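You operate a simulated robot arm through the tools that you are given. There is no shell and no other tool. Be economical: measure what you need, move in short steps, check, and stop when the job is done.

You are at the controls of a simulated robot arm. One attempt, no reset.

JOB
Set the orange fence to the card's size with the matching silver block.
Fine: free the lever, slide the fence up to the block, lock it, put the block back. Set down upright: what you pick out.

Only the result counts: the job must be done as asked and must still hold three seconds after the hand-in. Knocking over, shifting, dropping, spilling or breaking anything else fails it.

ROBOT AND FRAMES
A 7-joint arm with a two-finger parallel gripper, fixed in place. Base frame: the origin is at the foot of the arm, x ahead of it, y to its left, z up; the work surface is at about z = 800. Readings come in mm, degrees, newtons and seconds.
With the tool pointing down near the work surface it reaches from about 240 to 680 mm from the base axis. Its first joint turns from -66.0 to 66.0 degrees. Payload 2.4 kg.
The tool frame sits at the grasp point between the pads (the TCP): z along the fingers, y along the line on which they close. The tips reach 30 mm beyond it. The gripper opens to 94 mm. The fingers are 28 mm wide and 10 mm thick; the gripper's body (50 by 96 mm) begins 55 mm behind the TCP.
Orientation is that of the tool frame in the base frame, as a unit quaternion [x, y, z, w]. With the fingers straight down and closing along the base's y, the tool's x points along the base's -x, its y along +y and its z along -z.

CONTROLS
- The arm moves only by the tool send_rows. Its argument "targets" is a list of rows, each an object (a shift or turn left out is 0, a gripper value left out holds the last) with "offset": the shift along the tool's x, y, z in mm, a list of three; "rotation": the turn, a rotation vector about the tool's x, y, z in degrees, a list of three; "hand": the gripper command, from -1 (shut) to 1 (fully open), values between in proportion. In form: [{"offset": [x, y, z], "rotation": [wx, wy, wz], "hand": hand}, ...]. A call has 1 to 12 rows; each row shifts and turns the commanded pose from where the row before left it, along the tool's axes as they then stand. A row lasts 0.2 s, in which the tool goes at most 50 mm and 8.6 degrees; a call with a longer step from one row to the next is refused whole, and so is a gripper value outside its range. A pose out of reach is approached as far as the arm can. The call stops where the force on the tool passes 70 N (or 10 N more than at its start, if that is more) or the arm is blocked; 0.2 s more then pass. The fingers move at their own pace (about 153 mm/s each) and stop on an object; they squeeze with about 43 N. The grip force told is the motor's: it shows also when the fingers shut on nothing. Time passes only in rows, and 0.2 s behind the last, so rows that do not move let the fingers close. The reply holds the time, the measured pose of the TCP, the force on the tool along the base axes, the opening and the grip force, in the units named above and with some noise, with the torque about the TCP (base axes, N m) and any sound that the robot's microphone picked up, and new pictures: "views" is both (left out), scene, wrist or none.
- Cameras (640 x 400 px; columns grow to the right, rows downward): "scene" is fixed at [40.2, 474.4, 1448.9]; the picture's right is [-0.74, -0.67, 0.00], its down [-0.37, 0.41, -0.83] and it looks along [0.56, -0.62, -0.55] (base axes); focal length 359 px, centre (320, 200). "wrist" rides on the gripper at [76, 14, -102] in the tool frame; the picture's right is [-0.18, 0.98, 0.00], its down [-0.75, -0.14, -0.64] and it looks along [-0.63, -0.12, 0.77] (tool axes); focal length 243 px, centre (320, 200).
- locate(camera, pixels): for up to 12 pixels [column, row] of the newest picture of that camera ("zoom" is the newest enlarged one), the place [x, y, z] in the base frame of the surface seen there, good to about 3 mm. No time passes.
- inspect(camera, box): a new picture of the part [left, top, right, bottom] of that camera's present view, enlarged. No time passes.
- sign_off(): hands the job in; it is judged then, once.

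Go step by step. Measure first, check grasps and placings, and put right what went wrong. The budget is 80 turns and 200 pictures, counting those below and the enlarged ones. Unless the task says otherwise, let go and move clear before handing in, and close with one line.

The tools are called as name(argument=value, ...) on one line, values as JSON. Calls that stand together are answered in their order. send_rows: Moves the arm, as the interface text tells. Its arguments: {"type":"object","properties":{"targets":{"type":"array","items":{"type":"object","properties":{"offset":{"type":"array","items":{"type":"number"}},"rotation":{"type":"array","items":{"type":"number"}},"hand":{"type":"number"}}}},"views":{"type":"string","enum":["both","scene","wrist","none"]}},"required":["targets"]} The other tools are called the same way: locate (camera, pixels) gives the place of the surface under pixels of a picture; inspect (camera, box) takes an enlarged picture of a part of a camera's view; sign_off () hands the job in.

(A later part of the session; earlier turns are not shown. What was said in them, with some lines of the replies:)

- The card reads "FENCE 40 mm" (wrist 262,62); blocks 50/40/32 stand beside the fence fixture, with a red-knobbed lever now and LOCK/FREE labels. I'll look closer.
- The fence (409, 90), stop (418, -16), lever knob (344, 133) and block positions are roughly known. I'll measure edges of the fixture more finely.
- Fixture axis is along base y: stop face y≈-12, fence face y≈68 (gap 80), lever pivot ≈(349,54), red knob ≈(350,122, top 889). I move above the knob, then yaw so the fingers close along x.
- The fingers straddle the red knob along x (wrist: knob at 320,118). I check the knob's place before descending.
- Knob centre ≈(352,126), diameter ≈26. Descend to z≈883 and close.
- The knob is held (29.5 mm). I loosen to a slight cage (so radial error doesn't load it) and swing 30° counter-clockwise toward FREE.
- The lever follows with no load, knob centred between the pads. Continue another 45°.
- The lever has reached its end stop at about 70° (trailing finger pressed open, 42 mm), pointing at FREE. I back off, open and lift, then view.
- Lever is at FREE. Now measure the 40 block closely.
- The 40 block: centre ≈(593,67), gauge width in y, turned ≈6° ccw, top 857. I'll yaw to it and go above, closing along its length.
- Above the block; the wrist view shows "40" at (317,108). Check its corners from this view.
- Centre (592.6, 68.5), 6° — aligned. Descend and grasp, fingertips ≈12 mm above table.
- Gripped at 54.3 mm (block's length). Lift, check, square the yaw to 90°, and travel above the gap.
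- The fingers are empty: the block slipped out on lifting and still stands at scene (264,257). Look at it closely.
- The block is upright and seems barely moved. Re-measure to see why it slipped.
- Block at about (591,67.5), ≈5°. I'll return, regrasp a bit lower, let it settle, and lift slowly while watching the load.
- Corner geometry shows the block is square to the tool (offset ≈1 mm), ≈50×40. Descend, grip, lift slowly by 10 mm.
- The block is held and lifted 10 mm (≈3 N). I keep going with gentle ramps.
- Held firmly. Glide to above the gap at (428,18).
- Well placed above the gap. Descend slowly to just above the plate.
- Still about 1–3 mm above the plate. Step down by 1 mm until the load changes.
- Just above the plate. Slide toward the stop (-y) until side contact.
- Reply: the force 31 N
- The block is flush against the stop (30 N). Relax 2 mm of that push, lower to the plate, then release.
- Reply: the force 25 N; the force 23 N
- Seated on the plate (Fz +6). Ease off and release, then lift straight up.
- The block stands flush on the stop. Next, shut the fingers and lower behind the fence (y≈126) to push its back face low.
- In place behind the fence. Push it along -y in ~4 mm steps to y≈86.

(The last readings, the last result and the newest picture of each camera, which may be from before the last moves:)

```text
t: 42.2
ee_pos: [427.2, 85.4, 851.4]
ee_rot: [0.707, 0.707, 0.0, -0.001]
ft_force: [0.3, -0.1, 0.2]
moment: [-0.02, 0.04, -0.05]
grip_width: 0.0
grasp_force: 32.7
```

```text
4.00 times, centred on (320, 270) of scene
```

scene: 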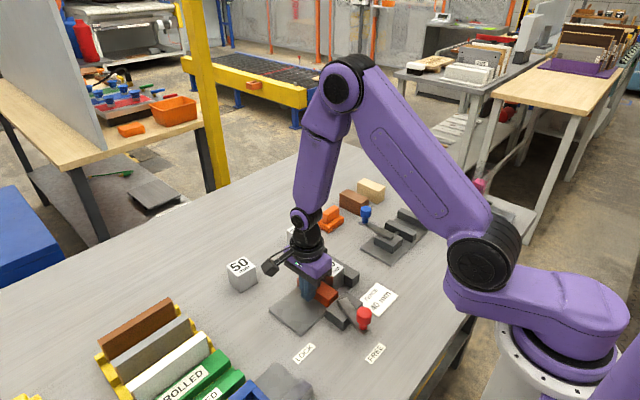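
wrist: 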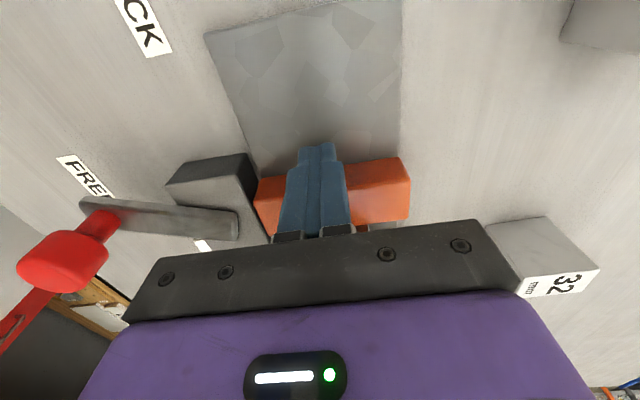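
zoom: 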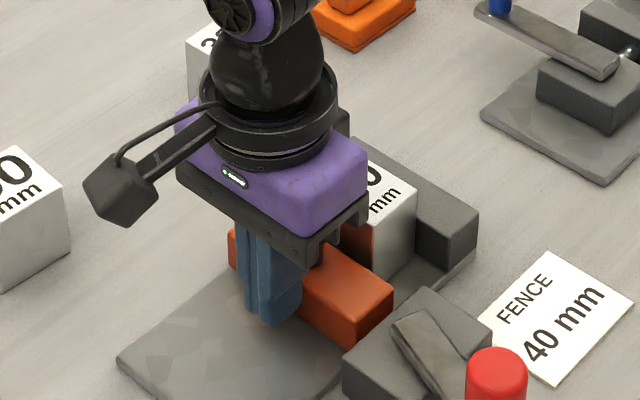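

The fence slides freely; a gap to the block remains. Fine steps until contact force.

send_rows(targets=[{"offset": [-2, 0, 0]}, {"offset": [-2, 0, 0]}, {"offset": [-1, 0, 0]}, {"offset": [-1, 0, 0]}, {}], views="none")

send_rows(targets=[{"offset": [-0.7, 0, 0]}, {"offset": [-0.7, 0, 0]}, {}], views="none")

```text
t: 43.4
ee_pos: [428.0, 80.5, 852.0]
ee_rot: [0.707, 0.707, 0.0, 0.0]
ft_force: [0.5, 1.2, -0.5]
moment: [0.03, 0.03, 0.01]
grip_width: 0.3
grasp_force: 32.6
```

```text
t: 44.2
ee_pos: [428.1, 79.8, 852.2]
ee_rot: [0.707, 0.707, 0.0, 0.0]
ft_force: [-0.5, 2.2, 1.9]
moment: [0.01, 0.0, 0.02]
grip_width: 0.0
grasp_force: 33.5
```

send_rows(targets=[{"offset": [-0.7, 0, 0]}, {"offset": [-0.7, 0, 0]}, {}], views="none")

inspect(camera="scene", box=[290, 240, 374, 310])

```text
t: 45.0
ee_pos: [427.3, 79.2, 853.4]
ee_rot: [0.707, 0.707, 0.0, 0.0]
ft_force: [1.4, 9.3, -2.8]
moment: [0.23, 0.01, 0.0]
grip_width: 0.0
grasp_force: 33.0
```

```text
5.71 times, centred on (332, 275) of scene
```

zoom: 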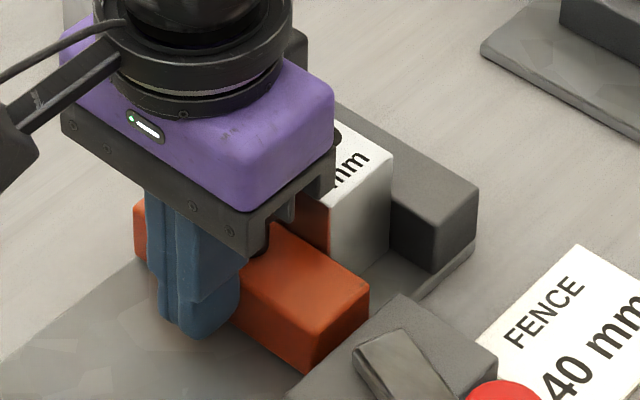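

Contact is building (9 N). Press to ~25 N to seat everything, then check.

send_rows(targets=[{"offset": [-0.8, 0, 0]}, {"offset": [-0.8, 0, 0]}, {}, {}], views="none")

```text
t: 46.0
ee_pos: [426.8, 79.6, 852.6]
ee_rot: [0.706, 0.708, 0.0, 0.0]
ft_force: [0.5, 27.8, 4.1]
moment: [0.61, 0.38, -0.02]
grip_width: 0.0
grasp_force: 33.0
```

Blocked at y≈79.4 with 28 N: fence, block and stop are tight. Back away and lift, then view.

send_rows(targets=[{"offset": [2, 0, 0]}, {"offset": [5, 0, 0]}, {"offset": [15, 0, 0]}, {"offset": [0, 0, -35]}, {"offset": [0, 0, -40]}, {"offset": [0, 0, -40]}, {}])

inspect(camera="scene", box=[290, 240, 386, 320])

```text
t: 47.6
ee_pos: [425.9, 99.8, 967.1]
ee_rot: [0.707, 0.707, 0.001, 0.0]
ft_force: [0.6, 0.6, -0.6]
moment: [-0.01, 0.01, 0.02]
grip_width: 0.3
grasp_force: 33.1
```

scene: 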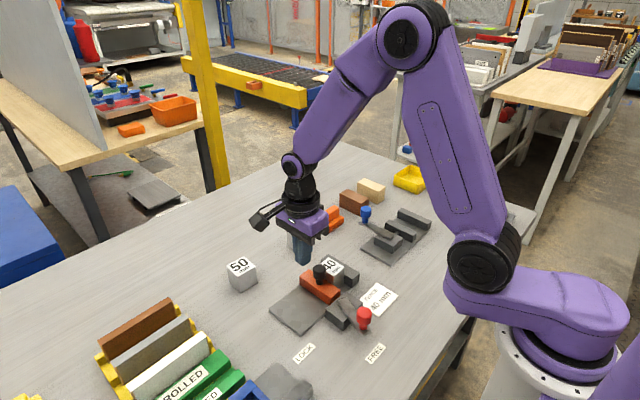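
wrist: 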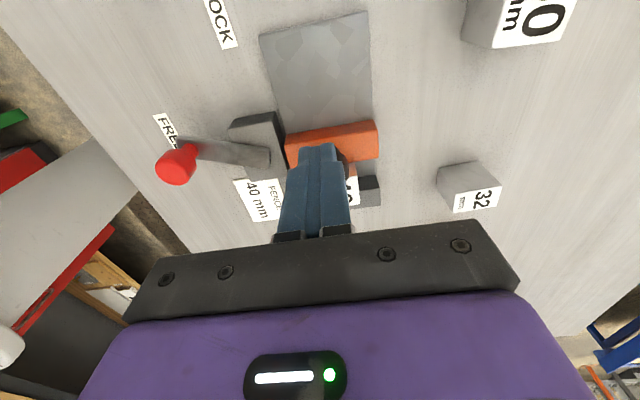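

```text
5.00 times, centred on (338, 280) of scene
```

zoom: 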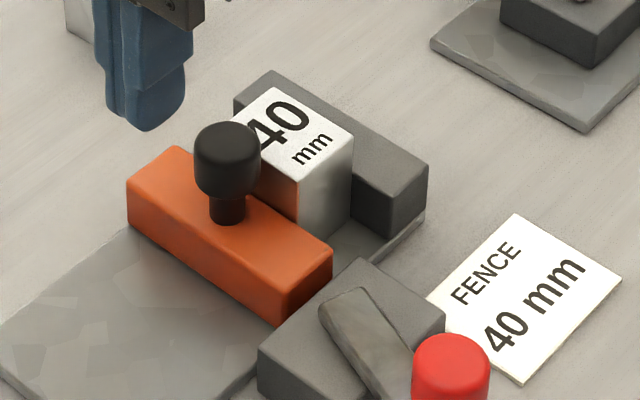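

Fence is flush with the block. Now find the red knob in the FREE position.

locate(camera="scene", pixels=[[364, 311], [359, 312], [369, 312], [364, 320], [368, 329], [355, 299]])

locate(camera="wrist", pixels=[[173, 166], [158, 167], [192, 166], [175, 182], [262, 158]])

```text
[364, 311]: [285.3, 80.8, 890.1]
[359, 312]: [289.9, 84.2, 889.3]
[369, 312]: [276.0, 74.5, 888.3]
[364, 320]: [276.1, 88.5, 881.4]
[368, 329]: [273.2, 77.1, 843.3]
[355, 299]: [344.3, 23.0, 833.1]
```

```text
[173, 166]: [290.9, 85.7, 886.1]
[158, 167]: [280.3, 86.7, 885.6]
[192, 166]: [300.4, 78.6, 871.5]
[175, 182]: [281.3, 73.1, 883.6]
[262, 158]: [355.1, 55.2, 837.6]
```

Knob centre ≈(284,83). Yaw to the lever's direction and move above it, opened to 56 mm.

send_rows(targets=[{"rotation": [0, 0, -8.125]}, {"rotation": [0, 0, -8.125]}, {"rotation": [0, 0, -8.125]}, {"rotation": [0, 0, -8.125]}, {"rotation": [0, 0, -8.125]}, {"rotation": [0, 0, -8.125]}, {"rotation": [0, 0, -8.125]}, {"rotation": [0, 0, -8.125]}, {}], views="none")

send_rows(targets=[{"offset": [30.4, -18.8, 0], "hand": 0.2}, {"offset": [30.4, -18.8, 0]}, {"offset": [30.4, -18.8, 0]}, {"offset": [30.4, -18.8, 0]}, {}])

```text
t: 49.6
ee_pos: [427.2, 99.4, 967.2]
ee_rot: [0.215, 0.977, -0.001, -0.001]
ft_force: [0.3, -0.3, -0.8]
moment: [0.0, 0.01, 0.0]
grip_width: 0.0
grasp_force: 32.6
```

```text
t: 50.8
ee_pos: [284.9, 82.4, 968.2]
ee_rot: [0.214, 0.977, 0.0, -0.001]
ft_force: [-0.4, 0.0, 0.1]
moment: [0.05, 0.0, -0.01]
grip_width: 56.1
grasp_force: 0.0
out of reach, approached as far as the arm can: row 3
```

scene: 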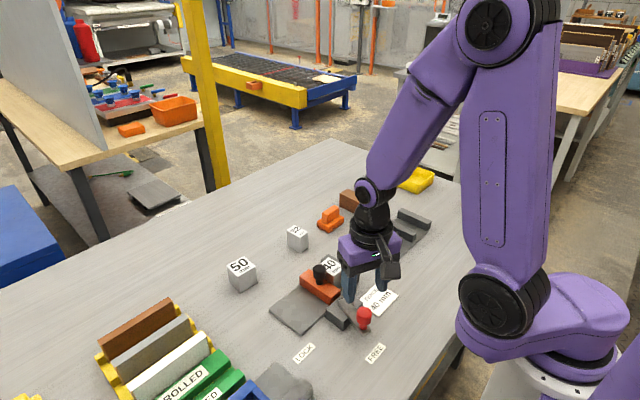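
wrist: 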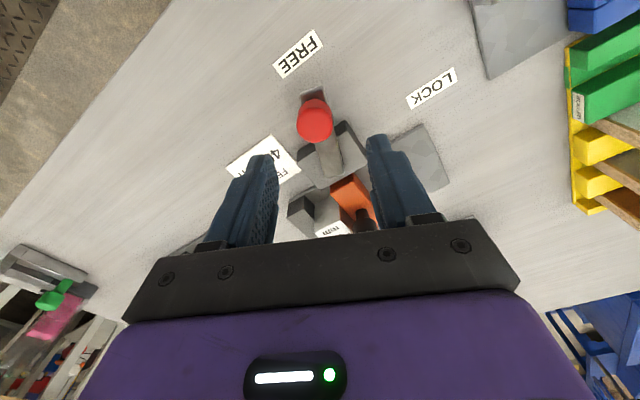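

Knob centred between fingers. Descend, cage it, and swing back clockwise ~52°.

send_rows(targets=[{"offset": [0, 0, 40]}, {"offset": [0, 0, 30]}, {"offset": [0, 0, 14]}, {"hand": -0.31}, {}, {"offset": [-0.6, 9.4, 0], "rotation": [0, 0, 7.5]}, {"offset": [-0.6, 9.4, 0], "rotation": [0, 0, 7.5]}, {"offset": [-0.6, 9.4, 0], "rotation": [0, 0, 7.5]}, {"offset": [-0.6, 9.4, 0], "rotation": [0, 0, 7.5]}, {"offset": [-0.6, 9.4, 0], "rotation": [0, 0, 7.5]}, {}])

```text
t: 53.2
ee_pos: [318.1, 115.2, 882.7]
ee_rot: [0.52, 0.854, 0.0, 0.0]
ft_force: [0.6, -0.7, -0.3]
moment: [0.0, 0.0, 0.0]
grip_width: 32.7
grasp_force: 0.2
```

scene: 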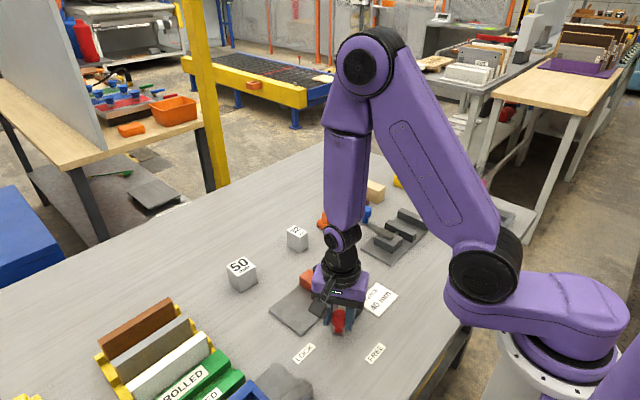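
wrist: 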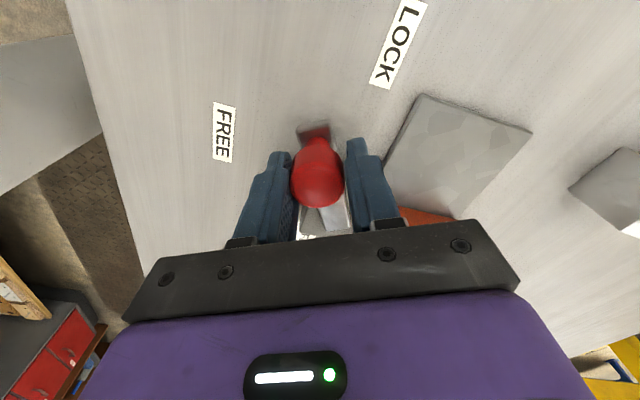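

Following freely. Another 27° toward LOCK.

send_rows(targets=[{"offset": [-0.6, 9.4, 0], "rotation": [0, 0, 7.5]}, {"offset": [-0.6, 9.4, 0], "rotation": [0, 0, 7.5]}, {"offset": [-0.6, 9.4, 0], "rotation": [0, 0, 7.5]}, {"offset": [-0.3, 5.6, 0], "rotation": [0, 0, 4.5]}, {}])

inspect(camera="scene", box=[280, 240, 376, 320])

```text
t: 54.4
ee_pos: [350.4, 124.6, 882.4]
ee_rot: [0.705, 0.709, -0.001, 0.0]
ft_force: [0.0, 0.0, 0.4]
moment: [0.0, -0.03, -0.03]
grip_width: 32.6
grasp_force: 0.5
```

scene: 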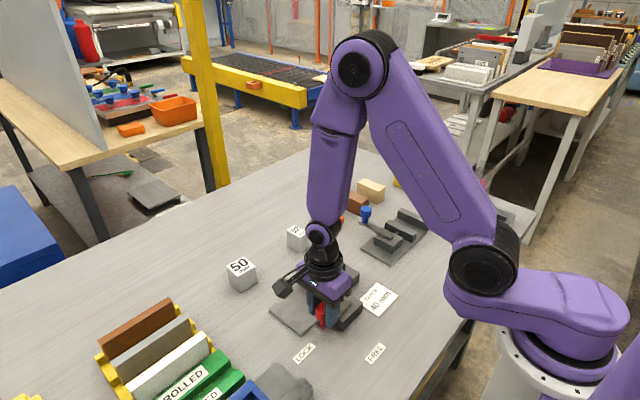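
wrist: 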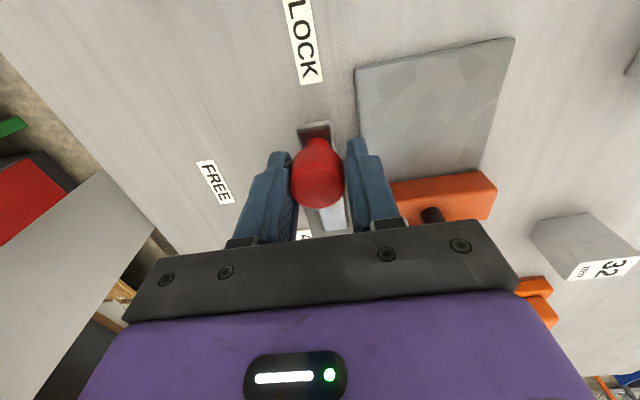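

```text
5.00 times, centred on (328, 280) of scene
```

zoom: 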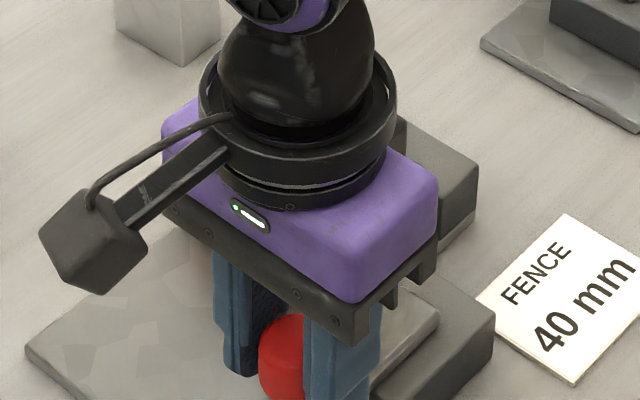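

No resistance yet; nudge on in small steps till the LOCK end stop is felt.

send_rows(targets=[{"offset": [0, 1.5, 0], "rotation": [0, 0, 1]}, {"offset": [0, 1.5, 0], "rotation": [0, 0, 1]}, {}], views="none")

send_rows(targets=[{"offset": [0, 1.5, 0]}, {"offset": [0, 1, 0]}, {}], views="wrist")

```text
t: 55.2
ee_pos: [352.4, 123.0, 883.0]
ee_rot: [0.717, 0.697, -0.001, -0.001]
ft_force: [-4.1, -2.0, -1.2]
moment: [-0.05, 0.01, 0.05]
grip_width: 34.8
grasp_force: 2.8
```

```text
t: 56.0
ee_pos: [355.0, 122.9, 882.6]
ee_rot: [0.716, 0.698, -0.001, -0.001]
ft_force: [-12.1, -0.7, -5.6]
moment: [-0.05, -0.05, -0.02]
grip_width: 39.2
grasp_force: 6.1
```

wrist: 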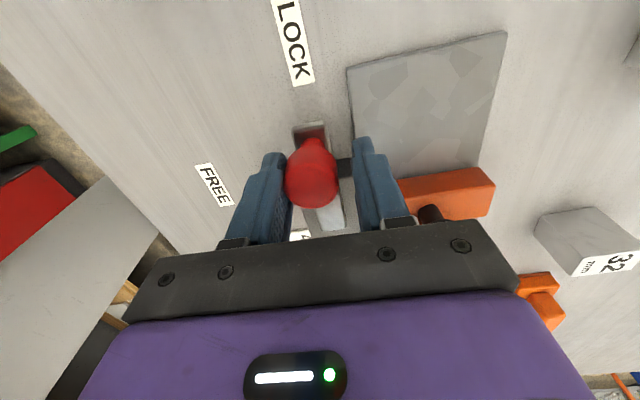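

End stop felt: knob back at x≈350.5, like at the start. Close on it firmly and press a bit to be sure.

send_rows(targets=[{"offset": [0, -3, 0], "hand": -1}, {}, {}, {"offset": [0, 1.5, 0]}, {"offset": [0, 1.5, 0]}, {}], views="none")

```text
t: 57.4
ee_pos: [349.9, 123.7, 883.7]
ee_rot: [0.716, 0.699, -0.005, -0.003]
ft_force: [-34.2, 22.9, 5.2]
moment: [0.5, -0.39, -0.27]
grip_width: 29.7
grasp_force: 44.5
```

Firmly against the stop (34 N, knob not moving). Release and lift clear, then check.

send_rows(targets=[{"offset": [0, -2, 0]}, {"hand": 0.2}, {}, {"offset": [0, 0, -40]}, {"offset": [0, 0, -45]}, {}])

inspect(camera="scene", box=[280, 240, 376, 330])

inspect(camera="wrist", box=[260, 0, 500, 200])

```text
t: 58.8
ee_pos: [354.2, 124.1, 968.6]
ee_rot: [0.716, 0.698, -0.001, 0.0]
ft_force: [0.6, -0.5, 0.1]
moment: [0.0, 0.0, 0.0]
grip_width: 56.5
grasp_force: 0.1
```

scene: 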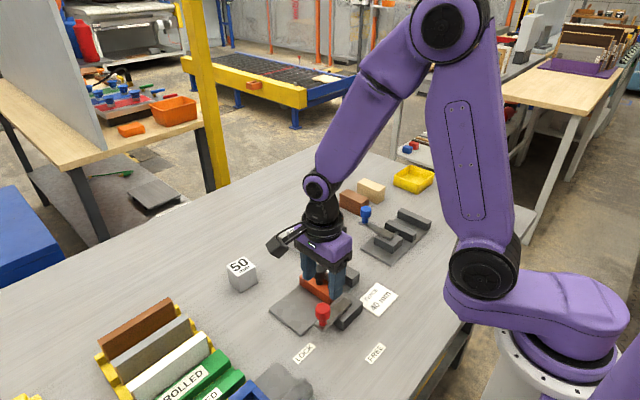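
wrist: 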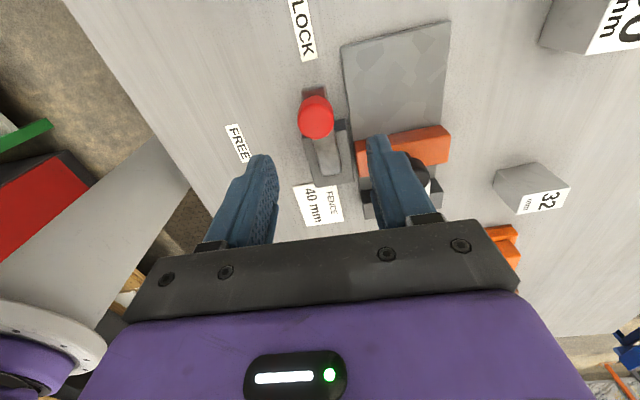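

```text
4.44 times, centred on (328, 285) of scene
```

zoom: 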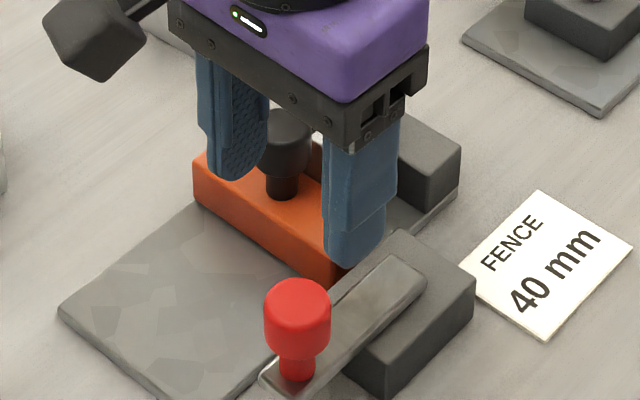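

```text
2.00 times, centred on (380, 100) of wrist
```

zoom: 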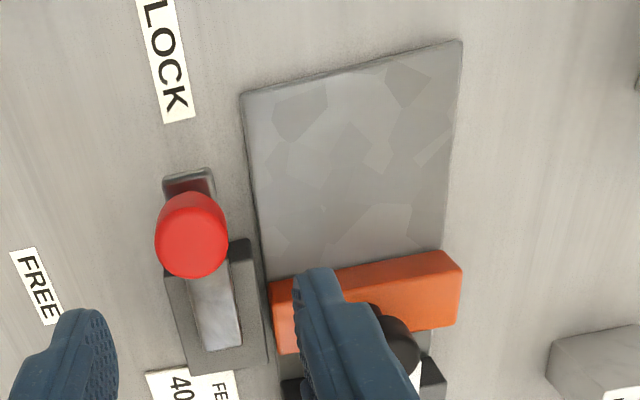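

Lever is at LOCK and fence unmoved. Now fly back above the block and take a look before descending.

send_rows(targets=[{"rotation": [0, 0, -1.4], "hand": 0.45}, {"offset": [-28.4, 18.3, 0]}, {"offset": [-28.4, 18.3, 0]}, {"offset": [-28.4, 18.3, 0]}, {"offset": [-28.4, 18.3, 0]}, {}])

inspect(camera="wrist", box=[270, 60, 366, 150])

inspect(camera="scene", box=[280, 240, 376, 330])

```text
t: 60.2
ee_pos: [426.4, 10.0, 968.7]
ee_rot: [0.708, 0.706, 0.001, -0.001]
ft_force: [0.0, 0.2, 0.1]
moment: [0.0, 0.01, -0.02]
grip_width: 68.1
grasp_force: 0.1
```

scene: 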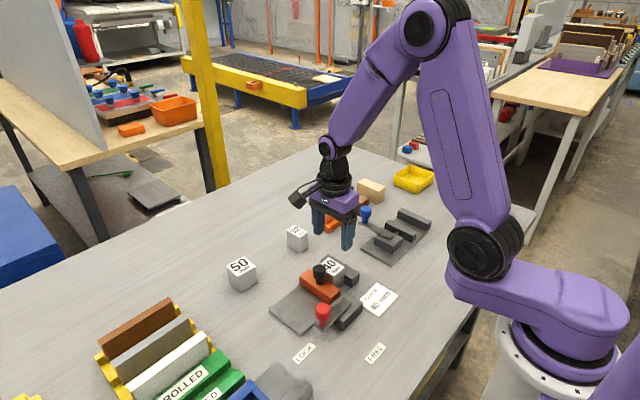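
wrist: 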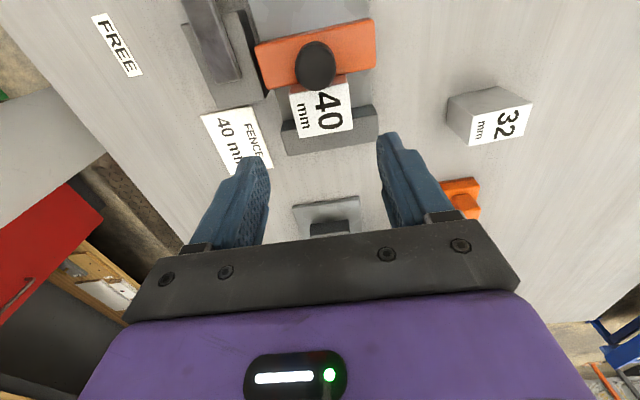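

```text
4.44 times, centred on (318, 105) of wrist
```

zoom: 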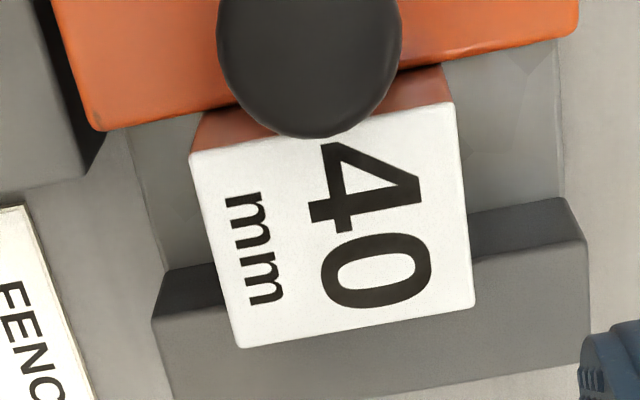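

```text
4.44 times, centred on (328, 285) of scene
```

zoom: 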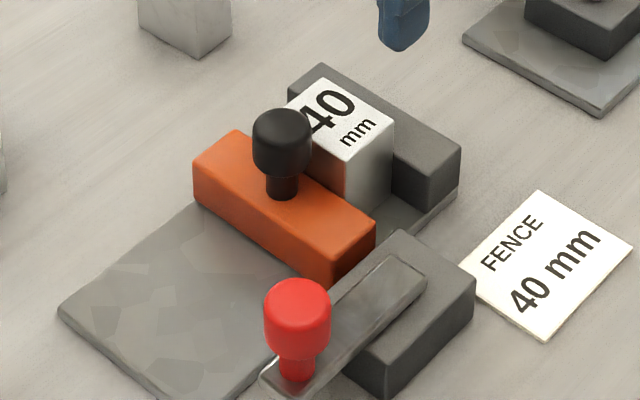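

Block aligned below. Descend and grasp it in place.

send_rows(targets=[{"offset": [0, 1, 40]}, {"offset": [0, 0, 40]}, {"offset": [0, 0, 25]}, {"offset": [0, 0, 14]}, {}, {"hand": -1}, {}, {}, {}, {}])

```text
t: 62.4
ee_pos: [427.9, 10.4, 849.5]
ee_rot: [0.707, 0.707, 0.0, 0.0]
ft_force: [0.3, 0.6, 0.3]
moment: [-0.02, -0.02, -0.01]
grip_width: 54.1
grasp_force: 43.1
```

scene: 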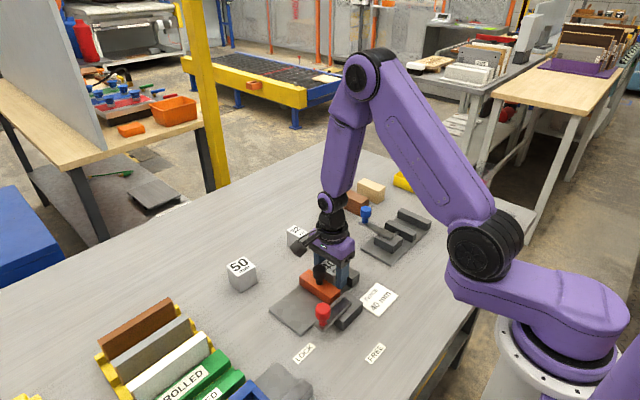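
wrist: 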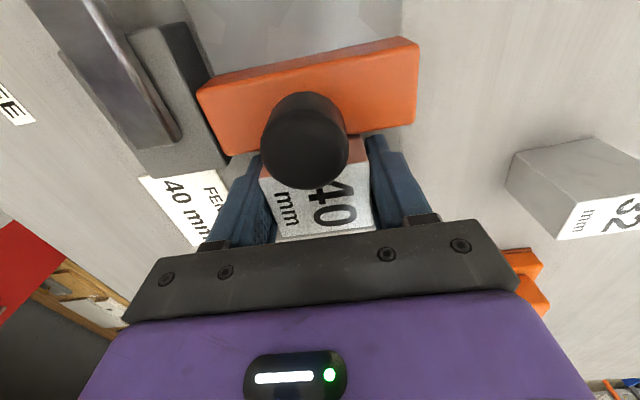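

Gripped at 54.1 mm with no side load. Lift straight up slowly.

send_rows(targets=[{"offset": [0, 0, -1]}, {"offset": [0, 0, -2]}, {"offset": [0, 0, -3]}, {"offset": [0, 0, -4]}, {"offset": [0, 0, -6]}, {"offset": [0, 0, -8]}, {"offset": [0, 0, -8]}, {"offset": [0, 0, -8]}, {"offset": [0, 0, -6]}, {"offset": [0, 0, -4]}, {"offset": [0, 0, -2]}, {}])

inspect(camera="scene", box=[270, 220, 378, 330])

```text
t: 65.0
ee_pos: [427.5, 10.3, 901.3]
ee_rot: [0.708, 0.706, 0.0, -0.001]
ft_force: [-0.4, 0.3, -3.1]
moment: [-0.02, -0.02, 0.0]
grip_width: 54.1
grasp_force: 42.6
```

scene: 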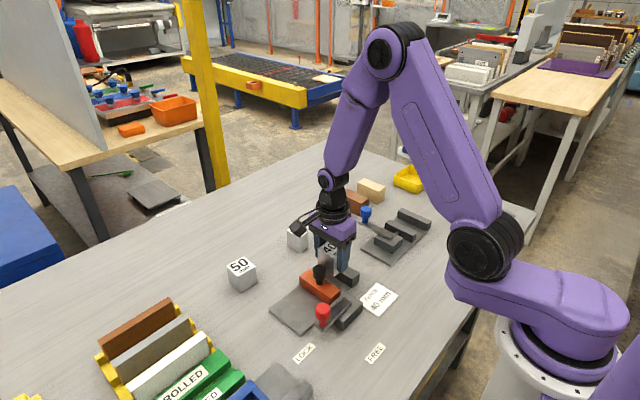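
wrist: 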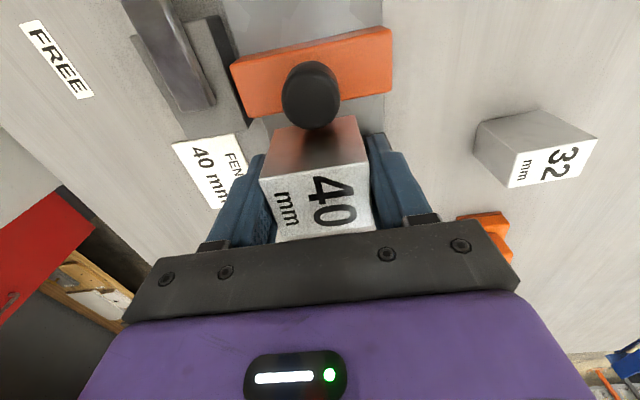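

```text
3.64 times, centred on (324, 275) of scene
```

zoom: 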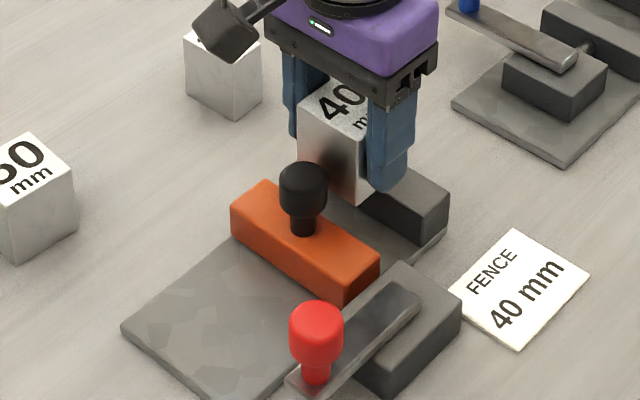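

Block free; fence stays set and lever locked. Move +x first to clear the black knob, then over toward the block's own spot.

send_rows(targets=[{"offset": [0, 6, 0]}, {"offset": [0, 12, 0]}, {"offset": [0, 17, 0]}, {"offset": [0, 20, 0]}, {"offset": [0, 20, 0]}, {"offset": [0, 18, 0]}, {"offset": [4, 15, 0]}, {"offset": [10, 14, 0]}, {"offset": [14, 14, 0]}, {"offset": [14, 14, 0]}, {"offset": [11, 10, 0]}, {"offset": [6, 4.5, 0]}], views="none")

send_rows(targets=[{"rotation": [0, 0, -2.5]}, {"rotation": [0, 0, -2.5]}, {}])

```text
t: 67.6
ee_pos: [592.4, 68.8, 901.0]
ee_rot: [0.708, 0.706, 0.0, 0.0]
ft_force: [0.0, 0.5, -2.7]
moment: [0.0, 0.01, -0.04]
grip_width: 54.2
grasp_force: 42.7
```

```text
t: 68.4
ee_pos: [591.7, 67.9, 902.1]
ee_rot: [0.676, 0.737, 0.0, 0.0]
ft_force: [0.4, 0.3, -2.7]
moment: [0.01, 0.01, 0.0]
grip_width: 54.2
grasp_force: 43.1
```

scene: 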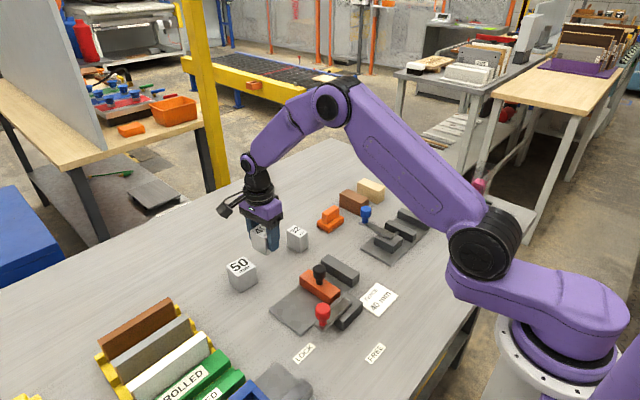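
wrist: 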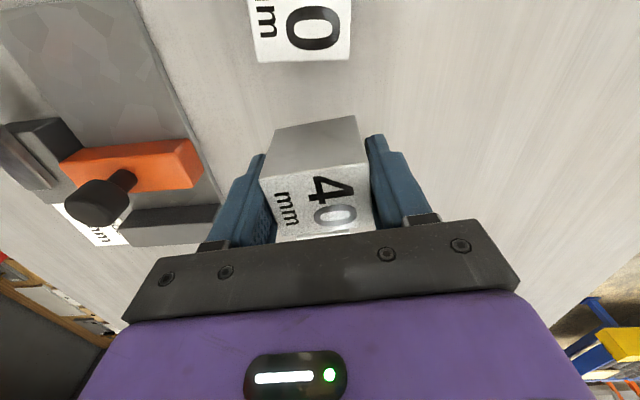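

Over its spot. Descend gently to a few mm above the table.

send_rows(targets=[{"offset": [0.8, 0, 4]}, {"offset": [0, 0, 8]}, {"offset": [0, 0, 10]}, {"offset": [0, 0, 10]}, {"offset": [0, 0, 10]}, {"offset": [0, 0, 8]}, {"offset": [0, 0, 5]}, {"offset": [0, 0, 3]}, {"offset": [0, 0, 1.5]}, {}], views="none")

send_rows(targets=[{"offset": [0, 0, 1]}, {"offset": [0, 0, 0.7]}, {}], views="none")

```text
t: 70.6
ee_pos: [591.5, 68.9, 841.1]
ee_rot: [0.676, 0.737, 0.0, 0.0]
ft_force: [0.2, -0.7, -2.9]
moment: [0.03, -0.01, 0.02]
grip_width: 54.1
grasp_force: 42.9
```

```text
t: 71.4
ee_pos: [593.2, 69.2, 841.5]
ee_rot: [0.676, 0.737, 0.0, 0.001]
ft_force: [-6.1, -0.5, 16.8]
moment: [-0.07, 0.24, -0.04]
grip_width: 54.2
grasp_force: 42.8
```

Table contact (Fz +17). Ease up slightly, release, and rise clear.

send_rows(targets=[{"offset": [0, 0, -0.8]}, {"hand": 0.25}, {"hand": 0.5}, {}, {"offset": [0, 0, -10]}, {"offset": [0, 0, -30]}, {"offset": [0, 0, -40]}, {"offset": [0, 0, -40]}, {"offset": [0, 0, -40]}, {}])

inspect(camera="scene", box=[220, 215, 380, 345])

```text
t: 73.6
ee_pos: [591.9, 69.3, 1001.9]
ee_rot: [0.676, 0.737, 0.0, 0.001]
ft_force: [0.5, 0.5, -0.3]
moment: [0.0, 0.01, 0.01]
grip_width: 70.6
grasp_force: 0.1
```

scene: 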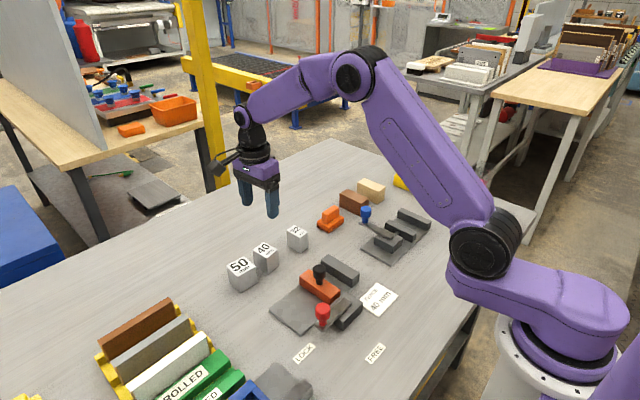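
wrist: 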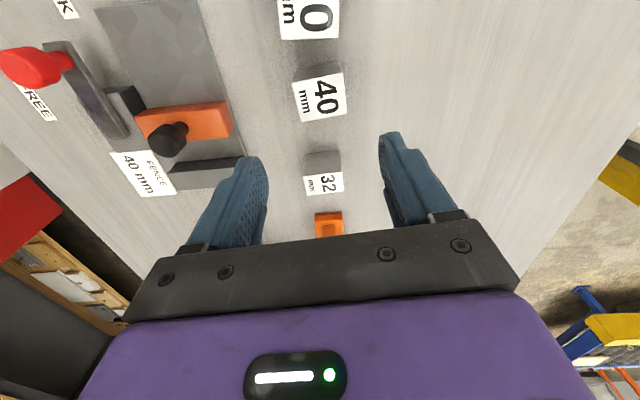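

```text
3.08 times, centred on (300, 280) of scene
```

zoom: 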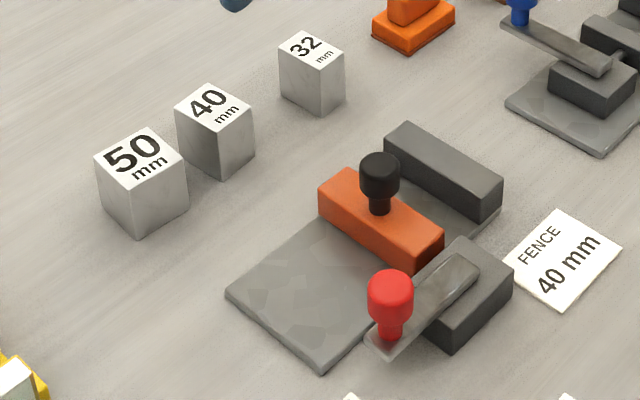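

The block is back upright in its row, the fence stands at the block's gap, the lever is at LOCK and the arm is clear. Handing in.

sign_off()

```text
The job is handed in.
```

The orange fence is set to 40 mm with the 40 mm block and the lever is locked. The block is back upright in its place, and the job is handed in. On the first lift the block slipped out of the fingers just off the table and stayed upright where it was. I regripped it and lifted slowly. I confirmed the setting by the fence, block and stop pressing tight together, and didn't re-measure the gap after taking the block out.
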